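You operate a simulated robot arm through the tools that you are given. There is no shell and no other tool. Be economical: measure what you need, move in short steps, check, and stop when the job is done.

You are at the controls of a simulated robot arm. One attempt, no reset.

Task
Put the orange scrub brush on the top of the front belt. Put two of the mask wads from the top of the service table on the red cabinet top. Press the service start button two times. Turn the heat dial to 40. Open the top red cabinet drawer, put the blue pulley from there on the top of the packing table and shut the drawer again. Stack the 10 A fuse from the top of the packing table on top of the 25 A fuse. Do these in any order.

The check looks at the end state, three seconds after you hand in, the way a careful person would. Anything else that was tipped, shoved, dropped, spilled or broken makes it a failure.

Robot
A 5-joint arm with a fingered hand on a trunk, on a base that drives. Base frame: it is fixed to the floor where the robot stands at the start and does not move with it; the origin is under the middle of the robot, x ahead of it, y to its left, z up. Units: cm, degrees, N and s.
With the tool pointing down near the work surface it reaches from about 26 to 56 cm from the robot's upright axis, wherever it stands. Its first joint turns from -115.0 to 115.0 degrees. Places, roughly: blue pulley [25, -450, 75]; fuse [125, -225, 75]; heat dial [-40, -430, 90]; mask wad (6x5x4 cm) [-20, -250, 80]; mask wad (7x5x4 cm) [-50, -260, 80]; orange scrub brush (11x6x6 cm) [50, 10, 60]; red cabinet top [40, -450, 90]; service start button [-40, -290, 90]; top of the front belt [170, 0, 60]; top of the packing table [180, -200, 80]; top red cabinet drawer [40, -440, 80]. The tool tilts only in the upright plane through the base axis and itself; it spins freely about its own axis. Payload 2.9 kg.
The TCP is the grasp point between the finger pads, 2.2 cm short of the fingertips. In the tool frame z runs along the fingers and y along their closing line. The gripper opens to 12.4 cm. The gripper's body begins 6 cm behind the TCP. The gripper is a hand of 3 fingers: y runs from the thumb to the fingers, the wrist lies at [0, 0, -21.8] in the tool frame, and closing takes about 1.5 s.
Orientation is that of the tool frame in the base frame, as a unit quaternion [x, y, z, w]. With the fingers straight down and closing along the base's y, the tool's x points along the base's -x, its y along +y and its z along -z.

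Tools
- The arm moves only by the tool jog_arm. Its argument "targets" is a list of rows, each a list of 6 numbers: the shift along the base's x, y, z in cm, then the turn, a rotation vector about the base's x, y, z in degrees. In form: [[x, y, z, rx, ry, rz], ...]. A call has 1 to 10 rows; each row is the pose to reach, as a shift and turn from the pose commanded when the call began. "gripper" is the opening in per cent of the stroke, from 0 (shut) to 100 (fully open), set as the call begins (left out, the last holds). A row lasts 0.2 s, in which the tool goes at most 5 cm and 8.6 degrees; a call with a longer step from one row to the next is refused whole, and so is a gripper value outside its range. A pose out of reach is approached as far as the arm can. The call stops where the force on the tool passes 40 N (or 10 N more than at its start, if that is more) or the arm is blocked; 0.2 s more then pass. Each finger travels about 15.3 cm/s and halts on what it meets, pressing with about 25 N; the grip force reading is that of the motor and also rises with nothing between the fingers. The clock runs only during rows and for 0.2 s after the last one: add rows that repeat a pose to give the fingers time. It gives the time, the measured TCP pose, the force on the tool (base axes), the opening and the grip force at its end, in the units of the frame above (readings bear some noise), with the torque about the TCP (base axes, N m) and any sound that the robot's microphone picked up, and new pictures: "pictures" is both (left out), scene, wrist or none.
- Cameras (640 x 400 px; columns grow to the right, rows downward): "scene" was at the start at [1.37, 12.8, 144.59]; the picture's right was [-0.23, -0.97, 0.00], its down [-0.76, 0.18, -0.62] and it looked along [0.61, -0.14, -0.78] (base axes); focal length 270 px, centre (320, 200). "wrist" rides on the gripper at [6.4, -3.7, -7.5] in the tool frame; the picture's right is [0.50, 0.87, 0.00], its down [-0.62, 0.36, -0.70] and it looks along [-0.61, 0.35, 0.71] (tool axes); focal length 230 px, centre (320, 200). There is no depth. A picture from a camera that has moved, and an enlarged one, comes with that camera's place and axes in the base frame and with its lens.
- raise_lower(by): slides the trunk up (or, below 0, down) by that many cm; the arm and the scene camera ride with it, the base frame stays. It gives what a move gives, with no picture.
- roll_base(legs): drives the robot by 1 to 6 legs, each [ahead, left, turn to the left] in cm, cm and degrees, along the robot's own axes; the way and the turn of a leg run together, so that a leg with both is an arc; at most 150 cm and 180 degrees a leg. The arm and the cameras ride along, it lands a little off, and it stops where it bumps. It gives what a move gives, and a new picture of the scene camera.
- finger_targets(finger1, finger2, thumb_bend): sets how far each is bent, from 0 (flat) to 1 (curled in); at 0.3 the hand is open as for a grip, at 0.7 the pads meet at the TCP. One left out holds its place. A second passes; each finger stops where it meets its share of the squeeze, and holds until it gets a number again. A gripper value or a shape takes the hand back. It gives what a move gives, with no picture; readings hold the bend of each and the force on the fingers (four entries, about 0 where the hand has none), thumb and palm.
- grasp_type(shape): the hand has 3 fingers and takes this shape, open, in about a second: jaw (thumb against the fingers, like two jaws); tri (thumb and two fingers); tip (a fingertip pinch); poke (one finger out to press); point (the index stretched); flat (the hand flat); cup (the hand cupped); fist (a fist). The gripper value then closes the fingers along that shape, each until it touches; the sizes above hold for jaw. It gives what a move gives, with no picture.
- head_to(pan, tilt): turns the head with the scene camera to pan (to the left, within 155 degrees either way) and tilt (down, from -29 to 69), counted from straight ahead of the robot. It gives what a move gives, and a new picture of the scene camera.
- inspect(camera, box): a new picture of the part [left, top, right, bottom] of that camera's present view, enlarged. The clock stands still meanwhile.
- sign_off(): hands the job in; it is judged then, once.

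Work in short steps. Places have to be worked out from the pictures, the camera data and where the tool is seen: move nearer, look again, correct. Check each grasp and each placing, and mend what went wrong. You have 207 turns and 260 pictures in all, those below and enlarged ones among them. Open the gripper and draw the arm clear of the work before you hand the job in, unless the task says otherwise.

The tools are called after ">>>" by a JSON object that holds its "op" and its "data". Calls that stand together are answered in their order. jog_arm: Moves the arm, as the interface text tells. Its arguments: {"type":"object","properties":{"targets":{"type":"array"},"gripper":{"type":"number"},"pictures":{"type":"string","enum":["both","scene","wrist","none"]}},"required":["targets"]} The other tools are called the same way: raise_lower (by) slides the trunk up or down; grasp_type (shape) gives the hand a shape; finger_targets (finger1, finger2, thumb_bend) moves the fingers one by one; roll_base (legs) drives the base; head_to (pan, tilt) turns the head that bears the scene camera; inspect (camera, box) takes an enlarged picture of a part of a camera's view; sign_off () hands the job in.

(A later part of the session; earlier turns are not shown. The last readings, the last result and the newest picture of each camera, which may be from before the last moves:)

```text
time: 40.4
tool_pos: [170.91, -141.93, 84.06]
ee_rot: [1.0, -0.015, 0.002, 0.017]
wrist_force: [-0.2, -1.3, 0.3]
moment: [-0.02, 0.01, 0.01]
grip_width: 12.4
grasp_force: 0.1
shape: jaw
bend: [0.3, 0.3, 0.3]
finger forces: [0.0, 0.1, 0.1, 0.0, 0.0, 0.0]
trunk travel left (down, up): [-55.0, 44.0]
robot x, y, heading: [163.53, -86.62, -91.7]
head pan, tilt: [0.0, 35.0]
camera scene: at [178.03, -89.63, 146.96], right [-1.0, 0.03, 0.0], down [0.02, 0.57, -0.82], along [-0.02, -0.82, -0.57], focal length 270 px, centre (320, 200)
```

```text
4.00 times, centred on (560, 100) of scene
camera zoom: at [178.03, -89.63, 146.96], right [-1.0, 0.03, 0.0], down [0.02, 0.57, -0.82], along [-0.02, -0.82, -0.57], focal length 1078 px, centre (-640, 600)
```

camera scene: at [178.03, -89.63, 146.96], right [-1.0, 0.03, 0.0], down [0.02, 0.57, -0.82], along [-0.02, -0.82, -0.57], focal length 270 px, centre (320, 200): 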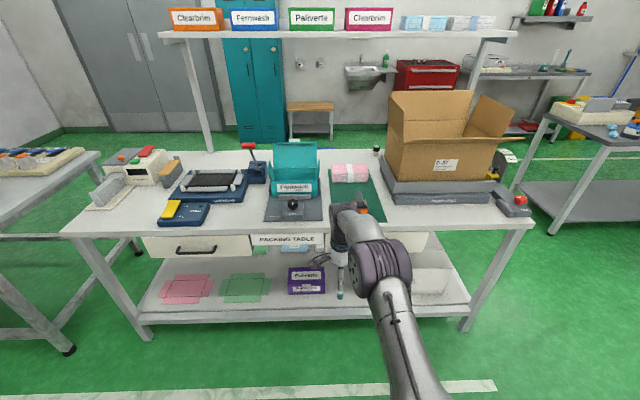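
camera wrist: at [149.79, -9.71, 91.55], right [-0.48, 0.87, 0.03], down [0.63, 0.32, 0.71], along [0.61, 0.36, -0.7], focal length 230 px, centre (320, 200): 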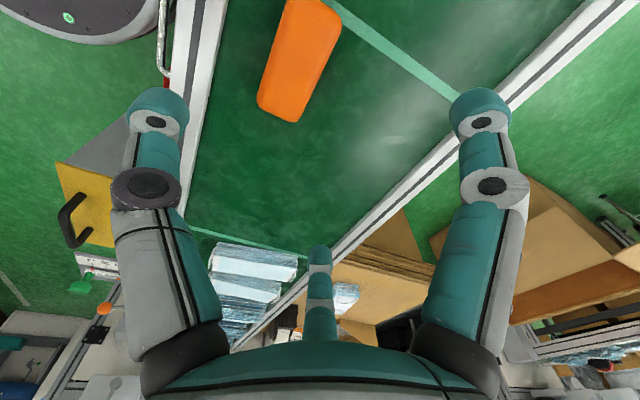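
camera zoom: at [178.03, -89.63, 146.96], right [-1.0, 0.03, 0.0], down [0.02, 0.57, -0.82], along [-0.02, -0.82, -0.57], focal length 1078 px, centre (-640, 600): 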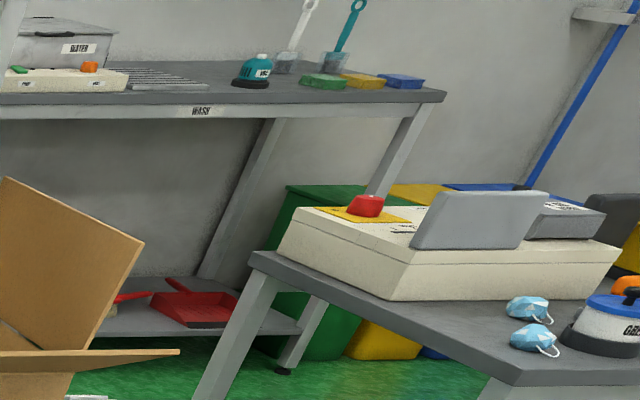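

A capped cylinder stands at the back near [139, -241]; the service table with the masks lies further along, at x below about -15. I drive to the gap between the two tables for a better look.

>>> {"op": "roll_base", "data": {"legs": [[0, 0, 1.7], [0, -128, 0], [70, 0, 0]]}}

>>> {"op": "head_to", "data": {"pan": 50, "tilt": 30}}

>>> {"op": "head_to", "data": {"pan": -30, "tilt": 30}}

```text
time: 50.7
tool_pos: [44.64, -211.64, 84.05]
ee_rot: [1.0, 0.004, 0.003, 0.015]
wrist_force: [-0.9, -0.4, 0.6]
moment: [-0.02, 0.02, -0.01]
grip_width: 12.39
grasp_force: 0.0
shape: jaw
bend: [0.3, 0.3, 0.3]
finger forces: [0.1, 0.0, 0.0, 0.0, 0.0, 0.0]
trunk travel left (down, up): [-55.0, 44.0]
robot x, y, heading: [35.3, -156.55, -89.5]
head pan, tilt: [0.0, 35.0]
camera scene: at [49.84, -159.06, 146.97], right [-1.0, -0.01, 0.0], down [-0.01, 0.57, -0.82], along [0.01, -0.82, -0.57], focal length 270 px, centre (320, 200)
```

scene: 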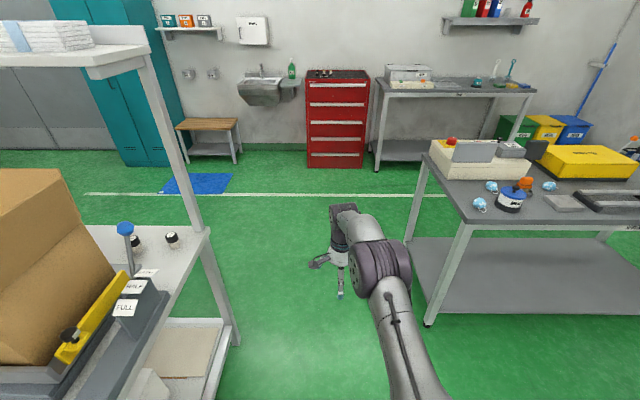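

```text
time: 51.9
tool_pos: [44.68, -211.56, 84.1]
ee_rot: [1.0, 0.004, 0.002, 0.015]
wrist_force: [0.2, 0.6, 0.5]
moment: [0.01, 0.0, 0.02]
grip_width: 12.41
grasp_force: 0.0
shape: jaw
bend: [0.3, 0.3, 0.3]
finger forces: [0.0, 0.1, 0.0, 0.0, 0.0, 0.1]
trunk travel left (down, up): [-55.0, 44.0]
robot x, y, heading: [34.95, -156.71, -89.2]
head pan, tilt: [50.0, 30.0]
camera scene: at [56.73, -155.96, 147.75], right [-0.64, -0.77, 0.0], down [-0.39, 0.32, -0.87], along [0.67, -0.55, -0.5], focal length 270 px, centre (320, 200)
```

scene: 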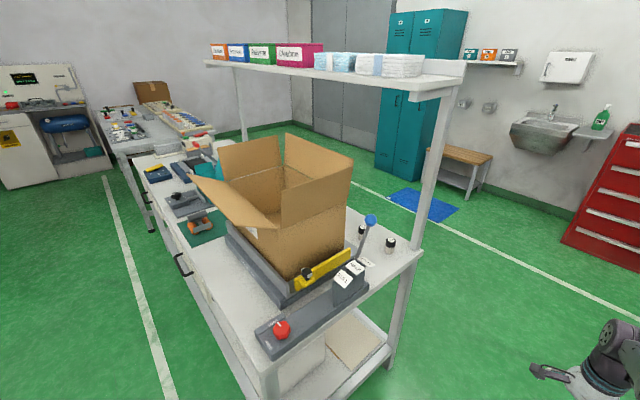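

```text
time: 53.4
tool_pos: [44.7, -211.61, 84.09]
ee_rot: [1.0, 0.004, 0.002, 0.015]
wrist_force: [0.5, 0.1, -1.0]
moment: [0.0, -0.02, 0.01]
grip_width: 12.39
grasp_force: 0.0
shape: jaw
bend: [0.3, 0.3, 0.3]
finger forces: [0.0, 0.0, 0.0, 0.1, 0.1, 0.0]
trunk travel left (down, up): [-55.0, 44.0]
robot x, y, heading: [35.33, -156.76, -89.6]
head pan, tilt: [-30.0, 30.0]
camera scene: at [45.31, -158.08, 147.75], right [-0.87, 0.49, 0.0], down [0.25, 0.44, -0.87], along [-0.43, -0.75, -0.5], focal length 270 px, centre (320, 200)
```

scene: 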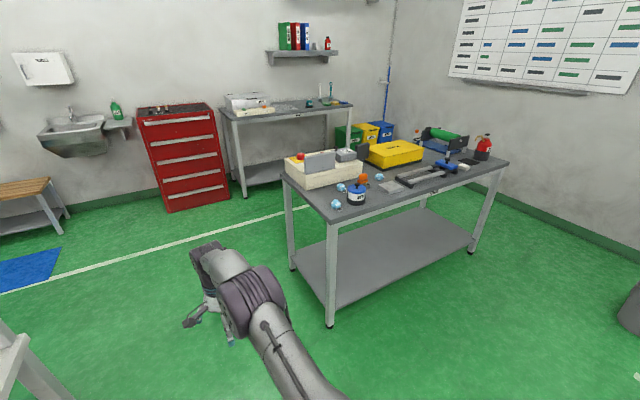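

I see two capped cylinders at the table's back right corner, near [105, -232] and [118, -231], under a shelf at z≈140. Working from behind the table looks best. I first fold the arm in.

>>> {"op": "jog_arm", "data": {"targets": [[-2, 4, 1, 0, 0, 0], [-4, 8, 2, 0, 0, 0], [-6, 12, 3, 0, 0, 0], [-8, 15, 4, 0, 0, 0], [-9, 17, 5, 0, 0, 0]], "pictures": "none"}}

>>> {"op": "roll_base", "data": {"legs": [[120, 14, 0], [53, 0, 0], [0, 0, 90], [0, 0, 90]]}}

>>> {"op": "head_to", "data": {"pan": -50, "tilt": 30}}

```text
time: 54.6
tool_pos: [35.76, -194.64, 89.17]
ee_rot: [1.0, 0.003, 0.001, 0.016]
wrist_force: [0.0, 0.6, 0.1]
moment: [0.01, 0.0, -0.01]
grip_width: 12.39
grasp_force: 0.2
shape: jaw
bend: [0.3, 0.3, 0.3]
finger forces: [0.0, 0.1, 0.0, 0.1, 0.0, 0.0]
trunk travel left (down, up): [-55.0, 44.0]
robot x, y, heading: [35.22, -156.63, -89.4]
head pan, tilt: [-30.0, 30.0]
```

```text
time: 71.0
tool_pos: [51.03, -291.26, 89.13]
ee_rot: [0.005, 1.0, 0.016, 0.0]
wrist_force: [1.2, 0.2, -0.1]
moment: [-0.01, 0.04, -0.01]
grip_width: 12.4
grasp_force: 0.1
shape: jaw
bend: [0.3, 0.3, 0.3]
finger forces: [0.0, 0.0, 0.0, 0.0, 0.0, 0.0]
trunk travel left (down, up): [-55.0, 44.0]
robot x, y, heading: [50.73, -329.63, 89.5]
head pan, tilt: [-30.0, 30.0]
camera scene: at [40.93, -327.62, 147.75], right [0.86, -0.51, 0.0], down [-0.25, -0.43, -0.87], along [0.44, 0.75, -0.5], focal length 270 px, centre (320, 200)
```

scene: 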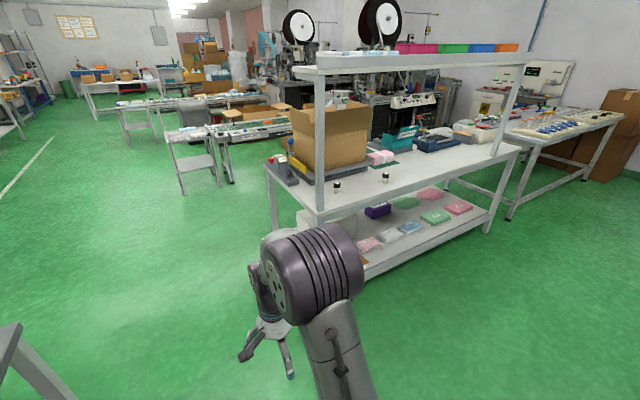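

```text
time: 71.8
tool_pos: [51.26, -291.38, 89.27]
ee_rot: [0.006, 1.0, 0.016, 0.0]
wrist_force: [0.6, -0.8, -0.4]
moment: [-0.01, -0.02, 0.0]
grip_width: 12.39
grasp_force: 0.0
shape: jaw
bend: [0.3, 0.3, 0.3]
finger forces: [0.1, 0.0, 0.0, 0.1, 0.0, 0.1]
trunk travel left (down, up): [-55.0, 44.0]
robot x, y, heading: [51.17, -329.68, 89.4]
head pan, tilt: [-50.0, 30.0]
camera scene: at [43.32, -329.66, 147.75], right [0.64, -0.77, 0.0], down [-0.39, -0.32, -0.87], along [0.67, 0.55, -0.5], focal length 270 px, centre (320, 200)
```

scene: 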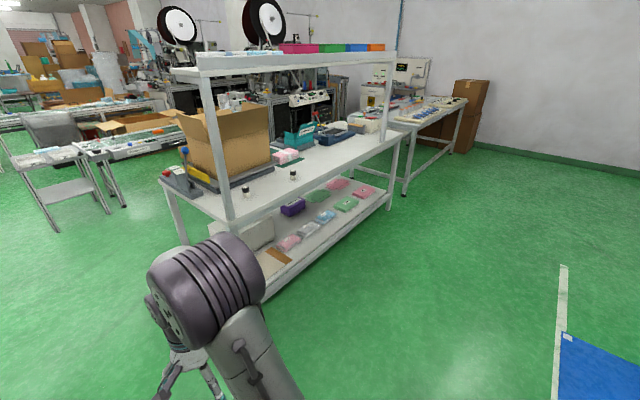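

Three cylinders seem to exist: about [101, -228] (hidden behind the post now), [113, -224], [143, -226], table top z≈80. I strafe along behind the table and look straight at them.

>>> {"op": "roll_base", "data": {"legs": [[0, -66, 0]]}}

>>> {"op": "head_to", "data": {"pan": 0, "tilt": 33}}

>>> {"op": "inspect", "data": {"camera": "scene", "box": [240, 100, 400, 200]}}

```text
time: 75.5
tool_pos: [116.46, -292.06, 89.27]
ee_rot: [0.007, 1.0, 0.016, 0.0]
wrist_force: [-0.8, 0.0, -0.1]
moment: [0.0, 0.0, 0.0]
grip_width: 12.4
grasp_force: 0.0
shape: jaw
bend: [0.3, 0.3, 0.3]
finger forces: [0.0, 0.1, 0.0, 0.0, 0.0, 0.1]
trunk travel left (down, up): [-55.0, 44.0]
robot x, y, heading: [115.94, -330.12, 89.3]
head pan, tilt: [-50.0, 30.0]
camera scene: at [108.56, -330.38, 147.75], right [0.63, -0.77, 0.0], down [-0.39, -0.32, -0.87], along [0.67, 0.55, -0.5], focal length 270 px, centre (320, 200)
```

scene: 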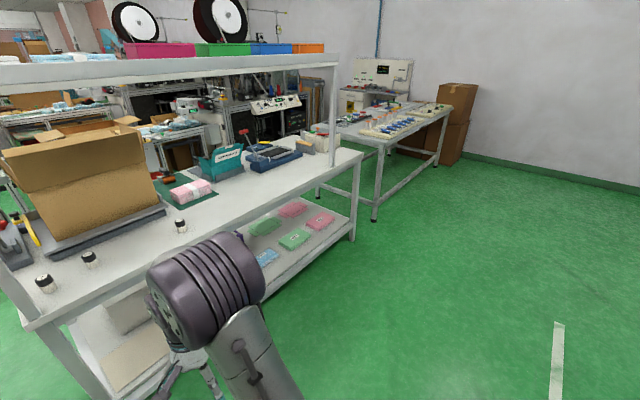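

```text
time: 76.7
tool_pos: [116.48, -291.87, 89.18]
ee_rot: [0.006, 1.0, 0.016, 0.0]
wrist_force: [-0.9, 0.1, 0.9]
moment: [-0.02, 0.0, 0.01]
grip_width: 12.41
grasp_force: 0.0
shape: jaw
bend: [0.3, 0.3, 0.3]
finger forces: [0.0, 0.0, 0.1, 0.0, 0.0, 0.0]
trunk travel left (down, up): [-55.0, 44.0]
robot x, y, heading: [115.69, -330.31, 89.2]
head pan, tilt: [0.0, 33.0]
camera scene: at [101.62, -327.21, 147.28], right [1.0, -0.01, 0.0], down [-0.01, -0.54, -0.84], along [0.01, 0.84, -0.54], focal length 270 px, centre (320, 200)
```

scene: 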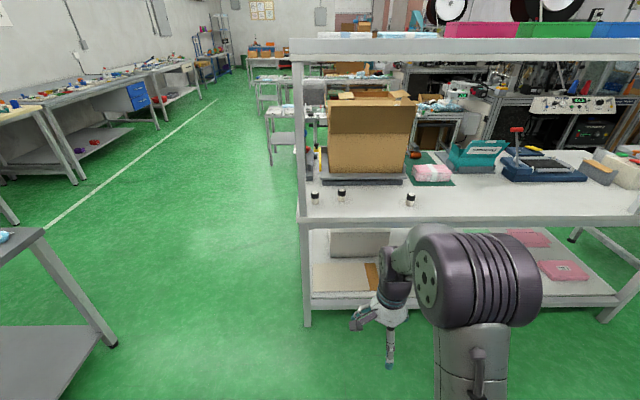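

```text
4.00 times, centred on (320, 150) of scene
camera zoom: at [101.62, -327.21, 147.28], right [1.0, -0.01, 0.0], down [-0.01, -0.54, -0.84], along [0.01, 0.84, -0.54], focal length 1078 px, centre (320, 400)
```

zoom: 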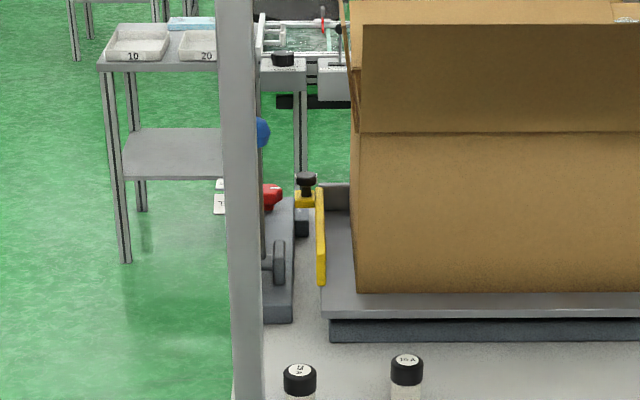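

I zoom on the labels.

>>> {"op": "inspect", "data": {"camera": "scene", "box": [300, 180, 350, 211]}}

>>> {"op": "inspect", "data": {"camera": "scene", "box": [390, 182, 440, 213]}}

```text
12.80 times, centred on (325, 196) of scene
camera zoom: at [101.62, -327.21, 147.28], right [1.0, -0.01, 0.0], down [-0.01, -0.54, -0.84], along [0.01, 0.84, -0.54], focal length 3451 px, centre (256, 258)
```

zoom: 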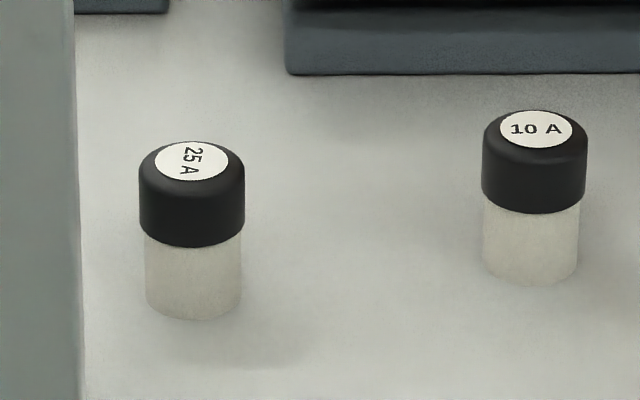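

```text
12.80 times, centred on (415, 198) of scene
camera zoom: at [101.62, -327.21, 147.28], right [1.0, -0.01, 0.0], down [-0.01, -0.54, -0.84], along [0.01, 0.84, -0.54], focal length 3451 px, centre (-896, 232)
```

zoom: 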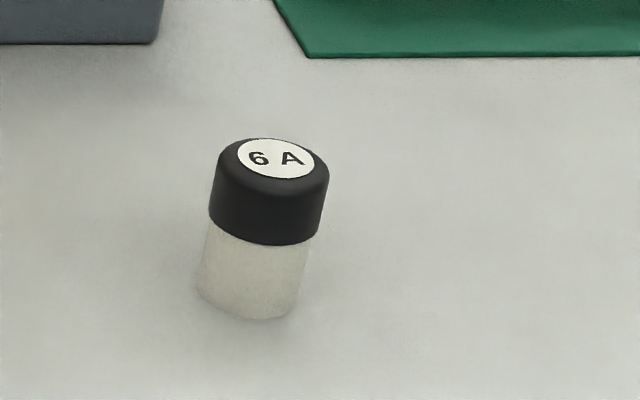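

Labels are clear: left 25 A at ≈[100.6, -225.5], middle 10 A at ≈[112.7, -223.7], right 6 A. Table back edge is y≈-236. I raise the hand, roll up behind the table and pick the three-finger shape.

>>> {"op": "jog_arm", "data": {"targets": [[0, 0, 3, 0, 0, 0], [0, 0, 6, 0, 0, 0]], "pictures": "none"}}

>>> {"op": "roll_base", "data": {"legs": [[0, -4, 0.8], [56, 0, 0]]}}

>>> {"op": "grasp_type", "data": {"shape": "tri"}}

>>> {"op": "head_to", "data": {"pan": 0, "tilt": 50}}

```text
time: 77.2
tool_pos: [116.51, -292.19, 95.11]
ee_rot: [0.006, 1.0, 0.015, 0.0]
wrist_force: [0.0, -0.5, -0.2]
moment: [0.01, 0.01, -0.01]
grip_width: 12.41
grasp_force: 0.1
shape: jaw
bend: [0.3, 0.3, 0.3]
finger forces: [0.1, 0.0, 0.0, 0.0, 0.0, 0.1]
trunk travel left (down, up): [-55.0, 44.0]
robot x, y, heading: [116.24, -330.21, 89.3]
head pan, tilt: [0.0, 33.0]
```

```text
time: 80.9
tool_pos: [119.19, -236.65, 95.03]
ee_rot: [-0.004, 1.0, 0.015, 0.001]
wrist_force: [-0.3, 0.8, 0.2]
moment: [-0.01, 0.02, -0.03]
grip_width: 12.37
grasp_force: 0.1
shape: jaw
bend: [0.3, 0.3, 0.3]
finger forces: [0.2, 0.0, 0.1, 0.1, 0.0, 0.0]
trunk travel left (down, up): [-55.0, 44.0]
robot x, y, heading: [119.74, -275.15, 90.7]
head pan, tilt: [0.0, 33.0]
camera scene: at [105.09, -272.0, 147.28], right [1.0, 0.01, 0.0], down [0.01, -0.55, -0.84], along [-0.01, 0.84, -0.55], focal length 270 px, centre (320, 200)
```

scene: 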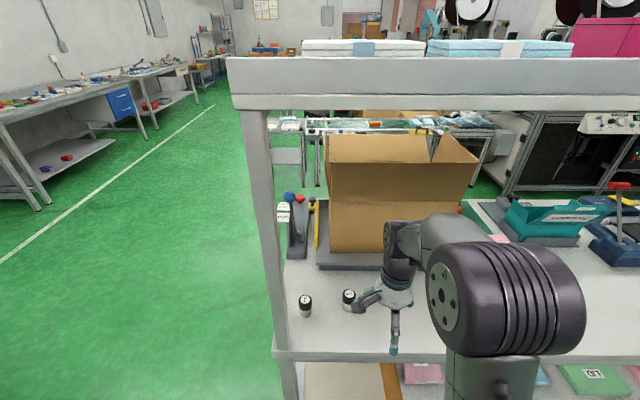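

```text
time: 81.8
tool_pos: [119.21, -236.69, 95.09]
ee_rot: [-0.005, 1.0, 0.016, 0.0]
wrist_force: [0.2, 0.0, -0.2]
moment: [0.0, 0.02, -0.01]
grip_width: 12.38
grasp_force: 0.0
shape: tri
bend: [0.3, 0.3, 0.3]
finger forces: [0.1, 0.0, 0.0, 0.0, 0.1, 0.0]
trunk travel left (down, up): [-55.0, 44.0]
robot x, y, heading: [119.94, -275.09, 90.7]
head pan, tilt: [0.0, 33.0]
```

```text
time: 82.6
tool_pos: [119.09, -236.77, 95.05]
ee_rot: [-0.005, 1.0, 0.016, 0.0]
wrist_force: [-0.5, 0.3, -0.6]
moment: [0.03, 0.0, -0.01]
grip_width: 12.39
grasp_force: 0.0
shape: tri
bend: [0.3, 0.3, 0.3]
finger forces: [0.1, 0.0, 0.0, 0.1, 0.1, 0.0]
trunk travel left (down, up): [-55.0, 44.0]
robot x, y, heading: [119.61, -274.75, 90.7]
head pan, tilt: [0.0, 50.0]
camera scene: at [105.1, -273.27, 144.8], right [1.0, 0.01, 0.0], down [0.01, -0.77, -0.64], along [-0.01, 0.64, -0.77], focal length 270 px, centre (320, 200)
```

scene: 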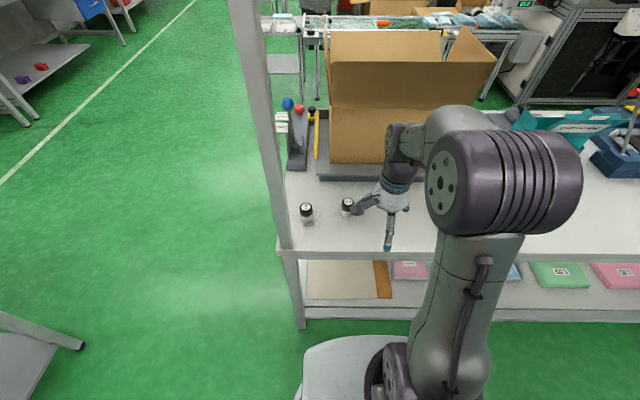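

I refine the two fuse positions from this closer camera.

>>> {"op": "inspect", "data": {"camera": "scene", "box": [290, 185, 370, 235]}}

>>> {"op": "inspect", "data": {"camera": "wrist", "box": [0, 0, 640, 400]}}

```text
8.00 times, centred on (330, 210) of scene
camera zoom: at [105.1, -273.27, 144.8], right [1.0, 0.01, 0.0], down [0.01, -0.77, -0.64], along [-0.01, 0.64, -0.77], focal length 2157 px, centre (240, 120)
```

zoom: 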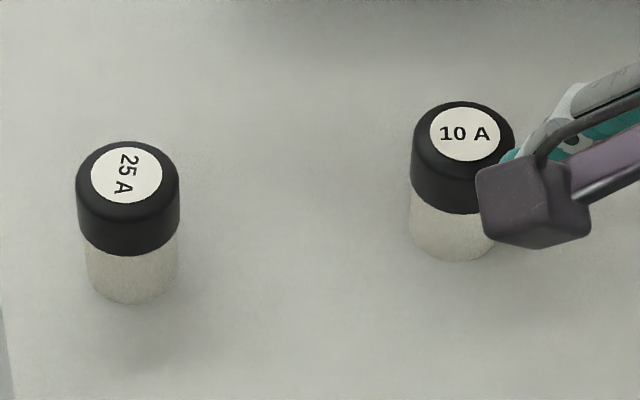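

```text
1.00 times, centred on (320, 200) of wrist (not enlarged: the box is as wide or as high as the picture)
camera zoom: at [112.86, -240.76, 102.42], right [-0.51, 0.86, 0.03], down [0.61, 0.34, 0.71], along [0.6, 0.38, -0.7], focal length 230 px, centre (320, 200)
```

zoom: 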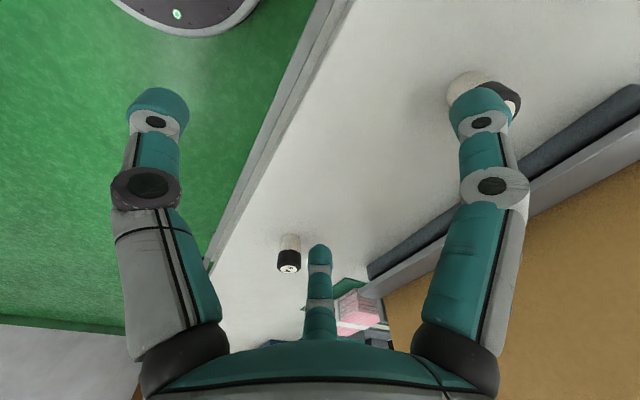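

Estimates: cap tops z≈87, 10 A at [112.2, -225.8], 25 A at [100.5, -227.7]. I move above the 10 A and partly close to see the finger travel.

>>> {"op": "jog_arm", "data": {"targets": [[-2, 4, 1, 0, 0, 0], [-4, 8, 1, 0, 0, 0], [-6.9, 11, 1, 0, 0, 0], [-6.9, 11, 1, 0, 0, 0]], "gripper": 60}}

>>> {"op": "inspect", "data": {"camera": "scene", "box": [290, 165, 402, 235]}}

```text
time: 83.6
tool_pos: [112.37, -225.53, 96.08]
ee_rot: [-0.004, 1.0, 0.014, -0.002]
wrist_force: [-0.2, 0.2, 0.3]
moment: [0.0, 0.01, 0.01]
grip_width: 7.53
grasp_force: 0.1
shape: tri
bend: [0.32, 0.32, 0.7]
finger forces: [0.1, 0.0, 0.0, 0.0, 0.1, 0.0]
trunk travel left (down, up): [-55.0, 44.0]
robot x, y, heading: [119.93, -274.8, 90.7]
head pan, tilt: [0.0, 50.0]
camera scene: at [105.15, -273.33, 144.8], right [1.0, 0.01, 0.0], down [0.01, -0.77, -0.64], along [-0.01, 0.64, -0.77], focal length 270 px, centre (320, 200)
camera wrist: at [106.23, -229.72, 103.47], right [-0.51, 0.86, 0.03], down [0.62, 0.34, 0.71], along [0.6, 0.38, -0.7], focal length 230 px, centre (320, 200)
```

scene: 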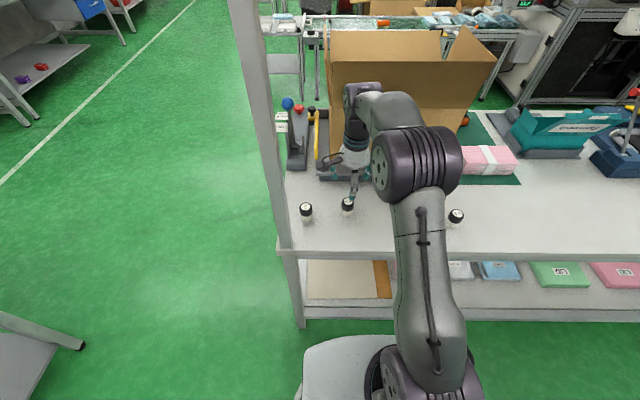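
wrist: 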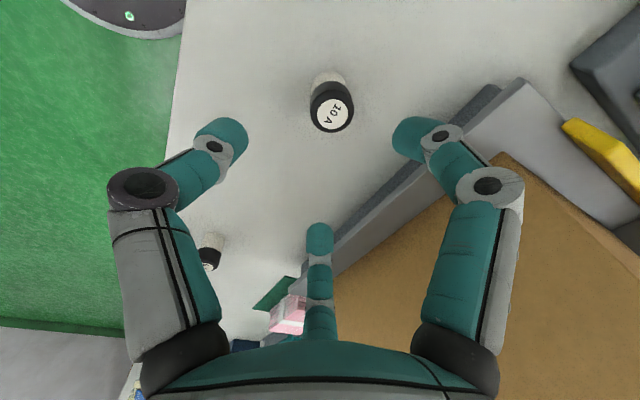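

```text
5.71 times, centred on (346, 200) of scene
camera zoom: at [105.15, -273.33, 144.8], right [1.0, 0.01, 0.0], down [0.01, -0.77, -0.64], along [-0.01, 0.64, -0.77], focal length 1541 px, centre (171, 200)
```

zoom: 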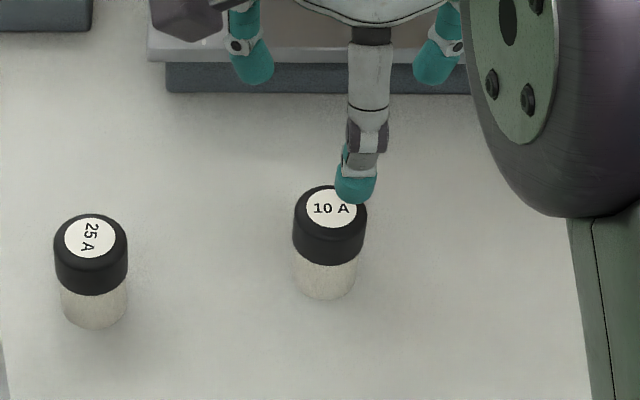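

The 10 A cap sits a little further in (≈[112.2, -224.9], top ≈86). I correct and go down to just above it, then check.

>>> {"op": "jog_arm", "data": {"targets": [[-0.2, 0.7, -3, 0, 0, 0], [-0.2, 0.7, -6, 0, 0, 0], [-0.2, 0.7, -8, 0, 0, 0]]}}

>>> {"op": "inspect", "data": {"camera": "scene", "box": [290, 165, 402, 235]}}

```text
time: 84.4
tool_pos: [111.9, -225.15, 87.72]
ee_rot: [-0.004, 1.0, 0.014, -0.003]
wrist_force: [-0.2, -0.2, 0.3]
moment: [0.03, 0.01, 0.04]
grip_width: 7.49
grasp_force: 0.1
shape: tri
bend: [0.32, 0.32, 0.7]
finger forces: [0.0, 0.0, 0.0, 0.0, 0.0, 0.1]
trunk travel left (down, up): [-55.0, 44.0]
robot x, y, heading: [119.37, -274.63, 90.8]
head pan, tilt: [0.0, 50.0]
camera scene: at [105.09, -273.23, 144.8], right [1.0, 0.01, 0.0], down [0.01, -0.77, -0.64], along [-0.01, 0.64, -0.77], focal length 270 px, centre (320, 200)
camera wrist: at [105.72, -229.07, 95.26], right [-0.51, 0.86, 0.03], down [0.62, 0.34, 0.71], along [0.6, 0.38, -0.7], focal length 230 px, centre (320, 200)
```

scene: 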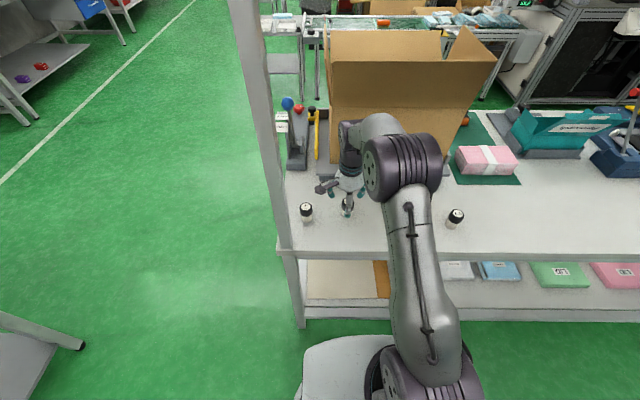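
wrist: 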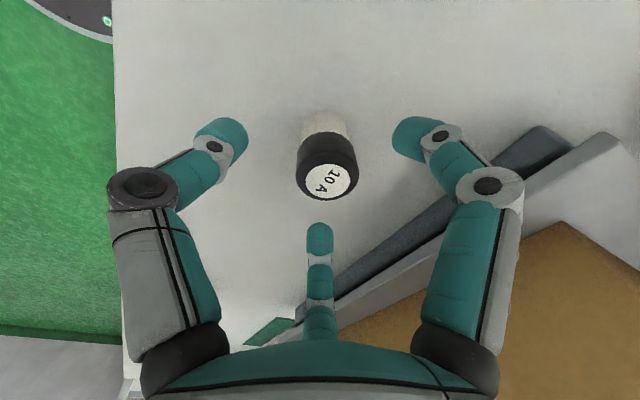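

```text
5.71 times, centred on (346, 200) of scene
camera zoom: at [105.09, -273.23, 144.8], right [1.0, 0.01, 0.0], down [0.01, -0.77, -0.64], along [-0.01, 0.64, -0.77], focal length 1541 px, centre (171, 200)
```

zoom: 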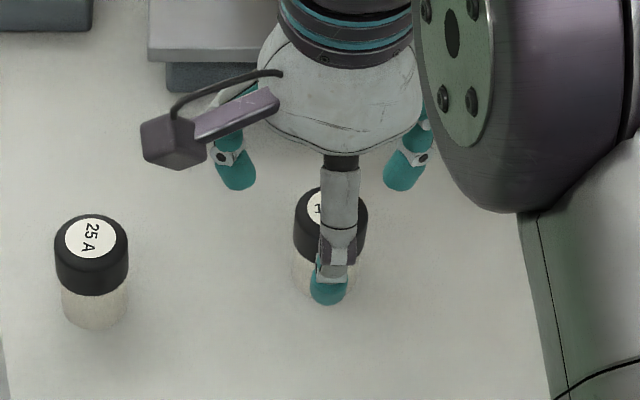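

Cap centre now reads [112.1, -224.4]. Small correction, then down to grip height and close.

>>> {"op": "jog_arm", "data": {"targets": [[0.2, 0.6, -1, 0, 0, 0], [0.2, 0.6, -2.5, 0, 0, 0], [0.2, 0.6, -3.6, 0, 0, 0]]}}

>>> {"op": "jog_arm", "data": {"targets": [[0, 0, 0, 0, 0, 0], [0, 0, 0, 0, 0, 0], [0, 0, 0, 0, 0, 0], [0, 0, 0, 0, 0, 0], [0, 0, 0, 0, 0, 0], [0, 0, 0, 0, 0, 0], [0, 0, 0, 0, 0, 0]], "gripper": 10}}

>>> {"op": "inspect", "data": {"camera": "scene", "box": [290, 165, 402, 235]}}

```text
time: 85.2
tool_pos: [112.24, -224.34, 84.42]
ee_rot: [-0.004, 1.0, 0.015, -0.003]
wrist_force: [1.0, 0.8, 0.4]
moment: [0.03, 0.04, 0.01]
grip_width: 7.47
grasp_force: 0.1
shape: tri
bend: [0.32, 0.32, 0.7]
finger forces: [0.0, 0.0, 0.0, 0.1, 0.1, 0.0]
trunk travel left (down, up): [-55.0, 44.0]
robot x, y, heading: [119.55, -274.79, 90.5]
head pan, tilt: [0.0, 50.0]
camera scene: at [105.1, -273.24, 144.8], right [1.0, 0.01, 0.0], down [0.01, -0.77, -0.64], along [-0.01, 0.64, -0.77], focal length 270 px, centre (320, 200)
camera wrist: at [105.99, -228.42, 91.76], right [-0.51, 0.86, 0.03], down [0.62, 0.34, 0.71], along [0.6, 0.38, -0.7], focal length 230 px, centre (320, 200)
```

scene: 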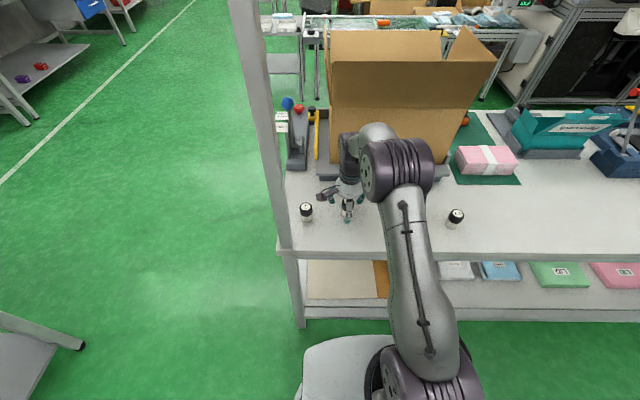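
wrist: 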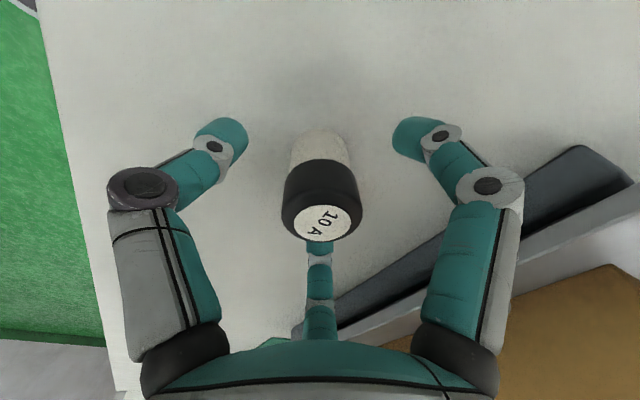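

```text
time: 86.8
tool_pos: [112.29, -224.42, 84.47]
ee_rot: [-0.006, 1.0, 0.015, -0.003]
wrist_force: [-1.5, 0.8, 0.2]
moment: [-0.02, 0.03, 0.0]
grip_width: 2.87
grasp_force: 24.9
shape: tri
bend: [0.76, 0.76, 0.7]
finger forces: [22.4, 22.0, 0.0, 0.1, 22.7, 0.0]
trunk travel left (down, up): [-55.0, 44.0]
robot x, y, heading: [119.53, -275.0, 90.9]
head pan, tilt: [0.0, 50.0]
camera scene: at [105.1, -273.26, 144.8], right [1.0, 0.01, 0.0], down [0.01, -0.77, -0.64], along [-0.01, 0.64, -0.77], focal length 270 px, centre (320, 200)
camera wrist: at [105.99, -228.44, 91.78], right [-0.51, 0.86, 0.03], down [0.62, 0.34, 0.71], along [0.6, 0.38, -0.7], focal length 230 px, centre (320, 200)
```

scene: 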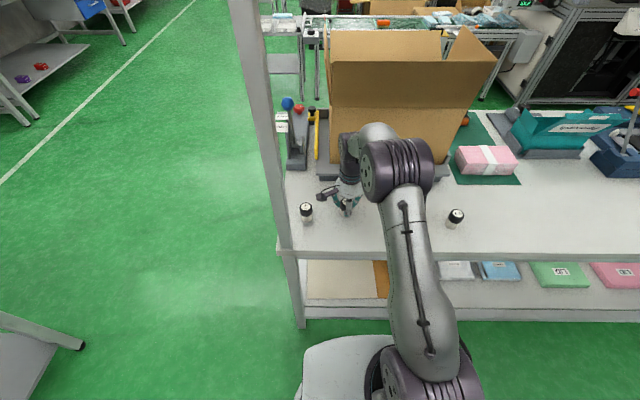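
wrist: 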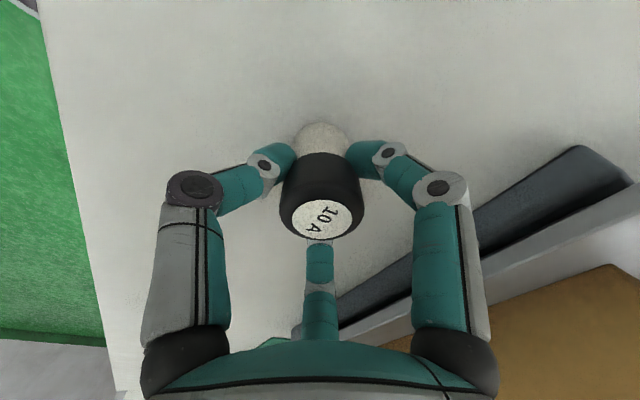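

```text
5.71 times, centred on (346, 200) of scene
camera zoom: at [105.1, -273.26, 144.8], right [1.0, 0.01, 0.0], down [0.01, -0.77, -0.64], along [-0.01, 0.64, -0.77], focal length 1541 px, centre (171, 200)
```

zoom: 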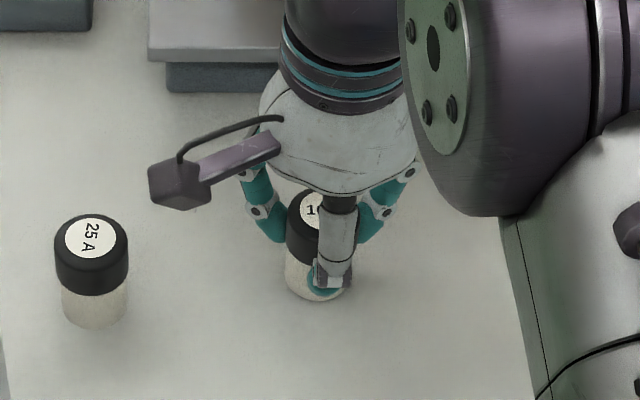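

Firm, even grip. I lift 10 cm, then move over the 25 A fuse (≈[100.3, -226.4]).

>>> {"op": "jog_arm", "data": {"targets": [[0, 0, 2, 0, 0, 0], [0, 0, 6, 0, 0, 0], [0, 0, 10, 0, 0, 0], [-4, -0.6, 10, 0, 0, 0], [-8, -1.2, 10, 0, 0, 0], [-11.7, -1.8, 10, 0, 0, 0], [-11.7, -1.8, 10, 0, 0, 0]]}}

>>> {"op": "inspect", "data": {"camera": "scene", "box": [270, 165, 382, 235]}}

```text
time: 88.4
tool_pos: [100.51, -226.15, 94.51]
ee_rot: [-0.004, 1.0, 0.013, -0.006]
wrist_force: [-0.1, 0.5, -0.5]
moment: [0.01, -0.03, 0.01]
grip_width: 2.85
grasp_force: 24.8
shape: tri
bend: [0.76, 0.76, 0.7]
finger forces: [23.1, 22.3, 0.1, 0.1, 22.8, 0.0]
trunk travel left (down, up): [-55.0, 44.0]
robot x, y, heading: [119.51, -274.65, 90.4]
head pan, tilt: [0.0, 50.0]
camera scene: at [105.15, -273.26, 144.8], right [1.0, 0.01, 0.0], down [0.01, -0.77, -0.64], along [-0.01, 0.64, -0.77], focal length 270 px, centre (320, 200)
camera wrist: at [94.29, -230.12, 102.0], right [-0.51, 0.86, 0.03], down [0.62, 0.34, 0.7], along [0.6, 0.37, -0.71], focal length 230 px, centre (320, 200)
```

scene: 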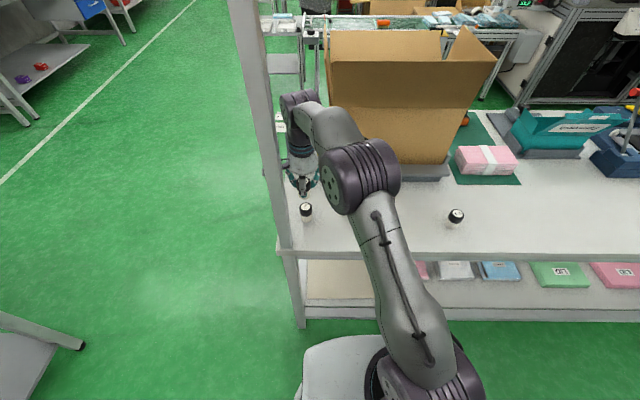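
wrist: 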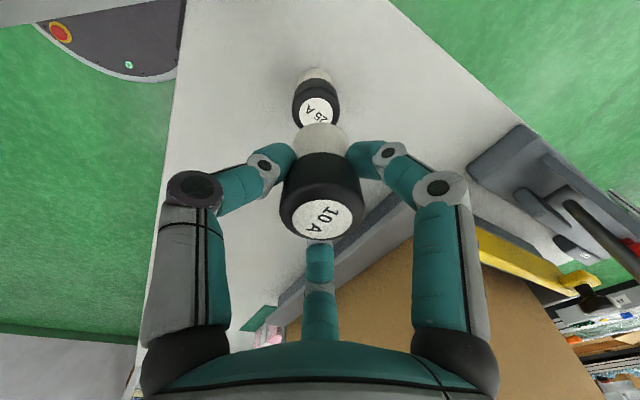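

```text
5.71 times, centred on (326, 200) of scene
camera zoom: at [105.15, -273.26, 144.8], right [1.0, 0.01, 0.0], down [0.01, -0.77, -0.64], along [-0.01, 0.64, -0.77], focal length 1541 px, centre (286, 200)
```

zoom: 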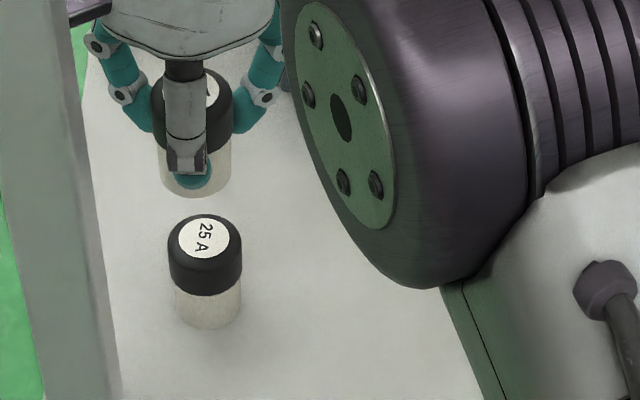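

10 A sits about 0.3 cm too far in -x relative to the 25 A. I correct and lower to just above, then recheck.

>>> {"op": "jog_arm", "data": {"targets": [[0.28, -0.1, 0, 0, 0, 0], [0.28, -0.1, -1.5, 0, 0, 0], [0.28, -0.1, -2.8, 0, 0, 0], [0.28, -0.1, -2.8, 0, 0, 0]]}}

>>> {"op": "inspect", "data": {"camera": "scene", "box": [280, 175, 344, 215]}}

>>> {"op": "inspect", "data": {"camera": "wrist", "box": [240, 50, 400, 250]}}

```text
time: 89.4
tool_pos: [100.74, -226.2, 91.67]
ee_rot: [-0.004, 1.0, 0.014, -0.005]
wrist_force: [-0.6, -0.2, -0.5]
moment: [-0.01, 0.06, 0.01]
grip_width: 2.86
grasp_force: 25.0
shape: tri
bend: [0.76, 0.76, 0.7]
finger forces: [23.4, 22.2, 0.0, 0.0, 22.8, 0.0]
trunk travel left (down, up): [-55.0, 44.0]
robot x, y, heading: [119.86, -274.71, 90.7]
head pan, tilt: [0.0, 50.0]
camera scene: at [105.09, -273.26, 144.8], right [1.0, 0.01, 0.0], down [0.01, -0.77, -0.64], along [-0.01, 0.64, -0.77], focal length 270 px, centre (320, 200)
camera wrist: at [94.6, -230.35, 99.11], right [-0.51, 0.86, 0.03], down [0.62, 0.34, 0.7], along [0.6, 0.37, -0.71], focal length 230 px, centre (320, 200)
```

scene: 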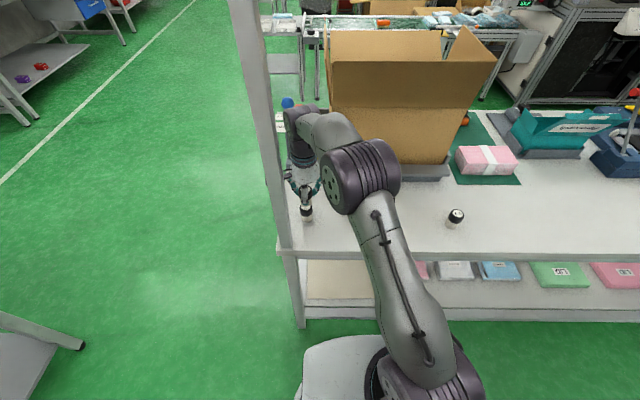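
wrist: 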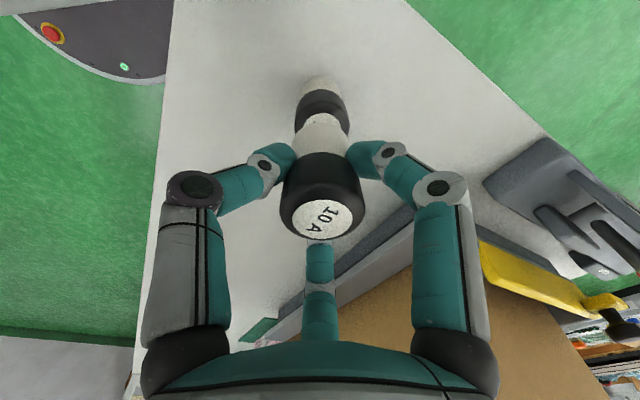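

```text
10.00 times, centred on (312, 195) of scene
camera zoom: at [105.09, -273.26, 144.8], right [1.0, 0.01, 0.0], down [0.01, -0.77, -0.64], along [-0.01, 0.64, -0.77], focal length 2696 px, centre (400, 250)
```

zoom: 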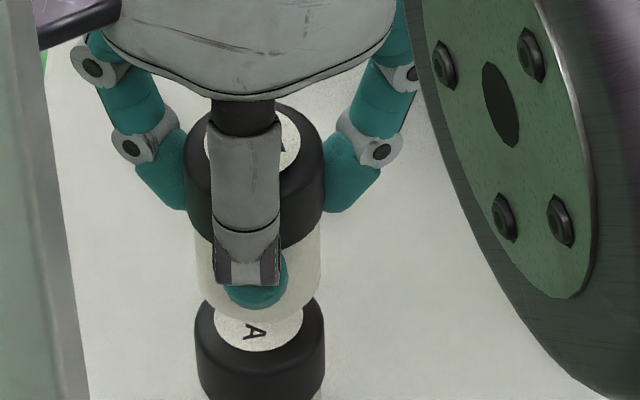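

```text
2.00 times, centred on (320, 150) of wrist
camera zoom: at [94.6, -230.35, 99.11], right [-0.51, 0.86, 0.03], down [0.62, 0.34, 0.7], along [0.6, 0.37, -0.71], focal length 460 px, centre (320, 300)
```

zoom: 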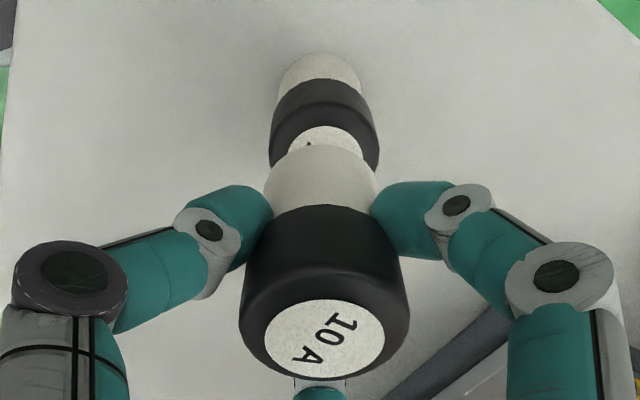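

Aligned to within about 0.2 cm. I nudge and lower in tiny steps until contact shows.

>>> {"op": "jog_arm", "data": {"targets": [[-0.1, -0.2, -0.3, 0, 0, 0], [-0.1, -0.2, -0.6, 0, 0, 0], [-0.1, -0.2, -0.8, 0, 0, 0], [-0.1, -0.2, -0.8, 0, 0, 0]], "pictures": "none"}}

>>> {"op": "inspect", "data": {"camera": "scene", "box": [280, 175, 344, 215]}}

```text
time: 90.4
tool_pos: [100.79, -226.39, 90.86]
ee_rot: [-0.004, 1.0, 0.012, -0.005]
wrist_force: [0.3, -0.3, -1.1]
moment: [0.01, 0.01, -0.01]
grip_width: 2.86
grasp_force: 24.9
shape: tri
bend: [0.76, 0.76, 0.7]
finger forces: [23.2, 22.3, 0.1, 0.1, 22.9, 0.1]
trunk travel left (down, up): [-55.0, 44.0]
robot x, y, heading: [119.89, -275.06, 90.5]
head pan, tilt: [0.0, 50.0]
```

```text
10.00 times, centred on (312, 195) of scene
camera zoom: at [105.09, -273.26, 144.8], right [1.0, 0.01, 0.0], down [0.01, -0.77, -0.64], along [-0.01, 0.64, -0.77], focal length 2696 px, centre (400, 250)
```

zoom: 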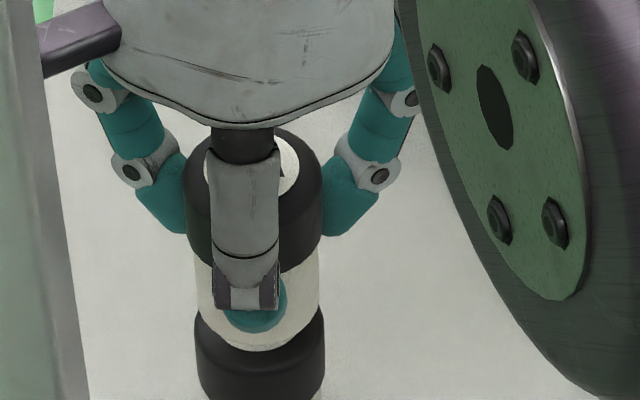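

>>> {"op": "jog_arm", "data": {"targets": [[0, 0, -0.15, 0, 0, 0], [0, 0, -0.3, 0, 0, 0], [0, 0, -0.4, 0, 0, 0]], "pictures": "none"}}

>>> {"op": "inspect", "data": {"camera": "scene", "box": [280, 175, 344, 215]}}

```text
time: 91.2
tool_pos: [100.77, -226.53, 90.48]
ee_rot: [-0.005, 1.0, 0.013, -0.005]
wrist_force: [0.4, 0.1, -0.7]
moment: [0.0, -0.04, -0.02]
grip_width: 2.87
grasp_force: 25.2
shape: tri
bend: [0.76, 0.76, 0.7]
finger forces: [23.3, 22.2, 0.0, 0.0, 22.8, 0.0]
trunk travel left (down, up): [-55.0, 44.0]
robot x, y, heading: [119.74, -274.84, 90.5]
head pan, tilt: [0.0, 50.0]
```

```text
10.00 times, centred on (312, 195) of scene
camera zoom: at [105.09, -273.26, 144.8], right [1.0, 0.01, 0.0], down [0.01, -0.77, -0.64], along [-0.01, 0.64, -0.77], focal length 2696 px, centre (400, 250)
```

zoom: 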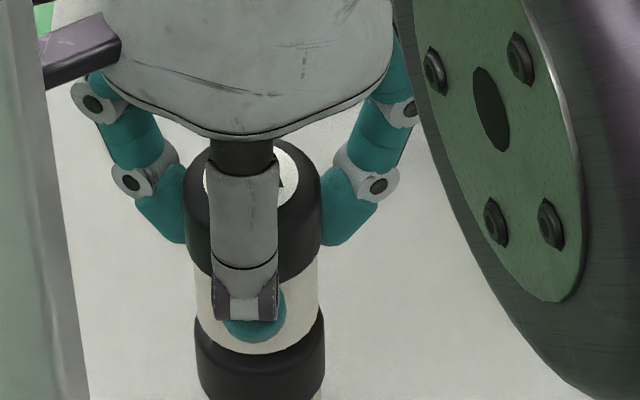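

>>> {"op": "jog_arm", "data": {"targets": [[0, 0, -0.1, 0, 0, 0], [0, 0, -0.2, 0, 0, 0], [0, 0, -0.2, 0, 0, 0]]}}

>>> {"op": "inspect", "data": {"camera": "scene", "box": [280, 175, 344, 215]}}

>>> {"op": "inspect", "data": {"camera": "wrist", "box": [240, 50, 400, 250]}}

```text
time: 92.0
tool_pos: [100.76, -226.45, 90.26]
ee_rot: [-0.004, 1.0, 0.013, -0.005]
wrist_force: [-0.8, 1.0, -0.5]
moment: [0.01, -0.03, 0.0]
grip_width: 2.89
grasp_force: 25.1
shape: tri
bend: [0.76, 0.76, 0.7]
finger forces: [23.4, 22.4, 0.0, 0.1, 22.9, 0.0]
trunk travel left (down, up): [-55.0, 44.0]
robot x, y, heading: [119.38, -274.83, 90.6]
head pan, tilt: [0.0, 50.0]
camera scene: at [105.09, -273.26, 144.8], right [1.0, 0.01, 0.0], down [0.01, -0.77, -0.64], along [-0.01, 0.64, -0.77], focal length 270 px, centre (320, 200)
camera wrist: at [94.51, -230.48, 97.71], right [-0.51, 0.86, 0.03], down [0.62, 0.34, 0.7], along [0.6, 0.37, -0.71], focal length 230 px, centre (320, 200)
```

scene: 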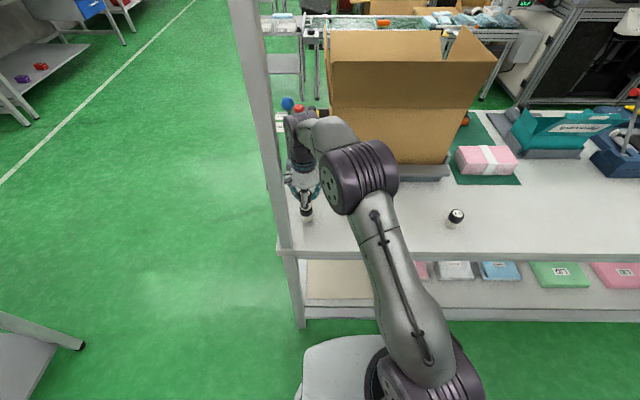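
wrist: 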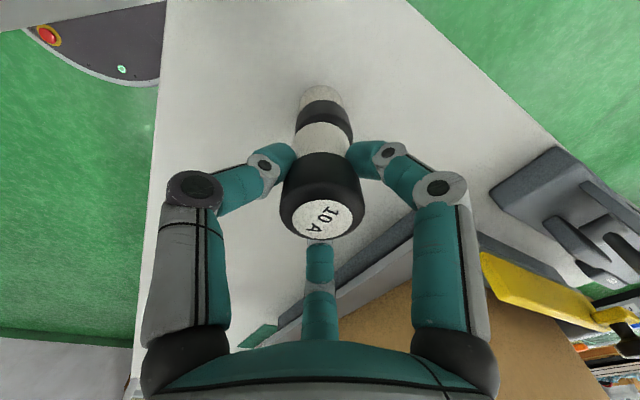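

```text
10.00 times, centred on (312, 195) of scene
camera zoom: at [105.09, -273.26, 144.8], right [1.0, 0.01, 0.0], down [0.01, -0.77, -0.64], along [-0.01, 0.64, -0.77], focal length 2696 px, centre (400, 250)
```

zoom: 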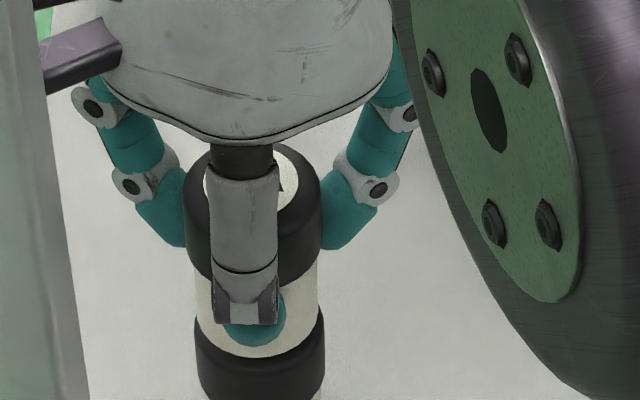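

```text
2.00 times, centred on (320, 150) of wrist
camera zoom: at [94.51, -230.48, 97.71], right [-0.51, 0.86, 0.03], down [0.62, 0.34, 0.7], along [0.6, 0.37, -0.71], focal length 460 px, centre (320, 300)
```

zoom: 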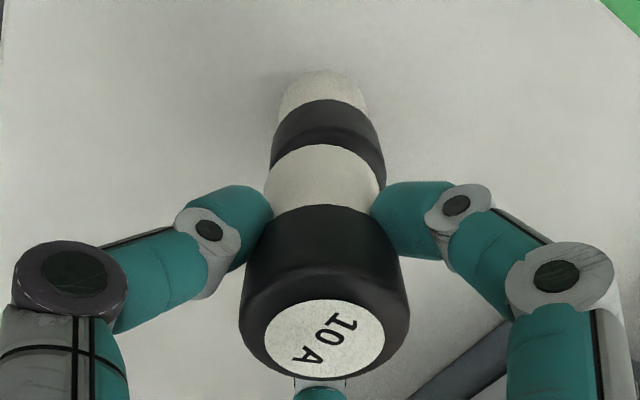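

Still no contact force; alignment is good. Lower a bit more.

>>> {"op": "jog_arm", "data": {"targets": [[-0.05, 0.1, -0.1, 0, 0, 0], [-0.05, 0.1, -0.2, 0, 0, 0], [-0.05, 0.1, -0.3, 0, 0, 0], [-0.05, 0.1, -0.3, 0, 0, 0]], "pictures": "none"}}

>>> {"op": "inspect", "data": {"camera": "scene", "box": [280, 185, 344, 225]}}

```text
time: 93.0
tool_pos: [100.7, -226.42, 89.96]
ee_rot: [-0.004, 1.0, 0.013, -0.005]
wrist_force: [0.3, 0.6, -0.4]
moment: [-0.03, 0.04, -0.03]
grip_width: 2.86
grasp_force: 24.6
shape: tri
bend: [0.76, 0.76, 0.7]
finger forces: [23.4, 22.5, 0.1, 0.1, 23.1, 0.0]
trunk travel left (down, up): [-55.0, 44.0]
robot x, y, heading: [119.87, -274.82, 90.3]
head pan, tilt: [0.0, 50.0]
```

```text
10.00 times, centred on (312, 205) of scene
camera zoom: at [105.09, -273.26, 144.8], right [1.0, 0.01, 0.0], down [0.01, -0.77, -0.64], along [-0.01, 0.64, -0.77], focal length 2696 px, centre (400, 150)
```

zoom: 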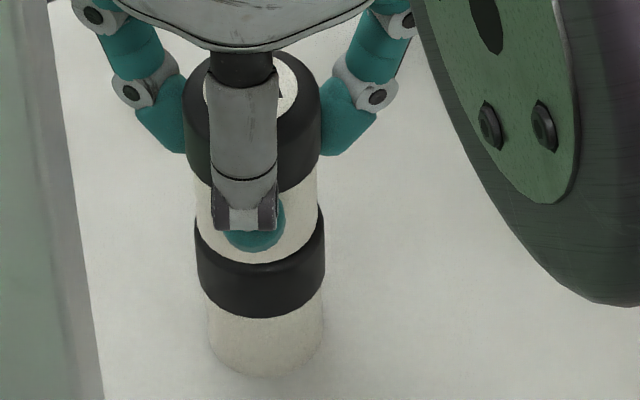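

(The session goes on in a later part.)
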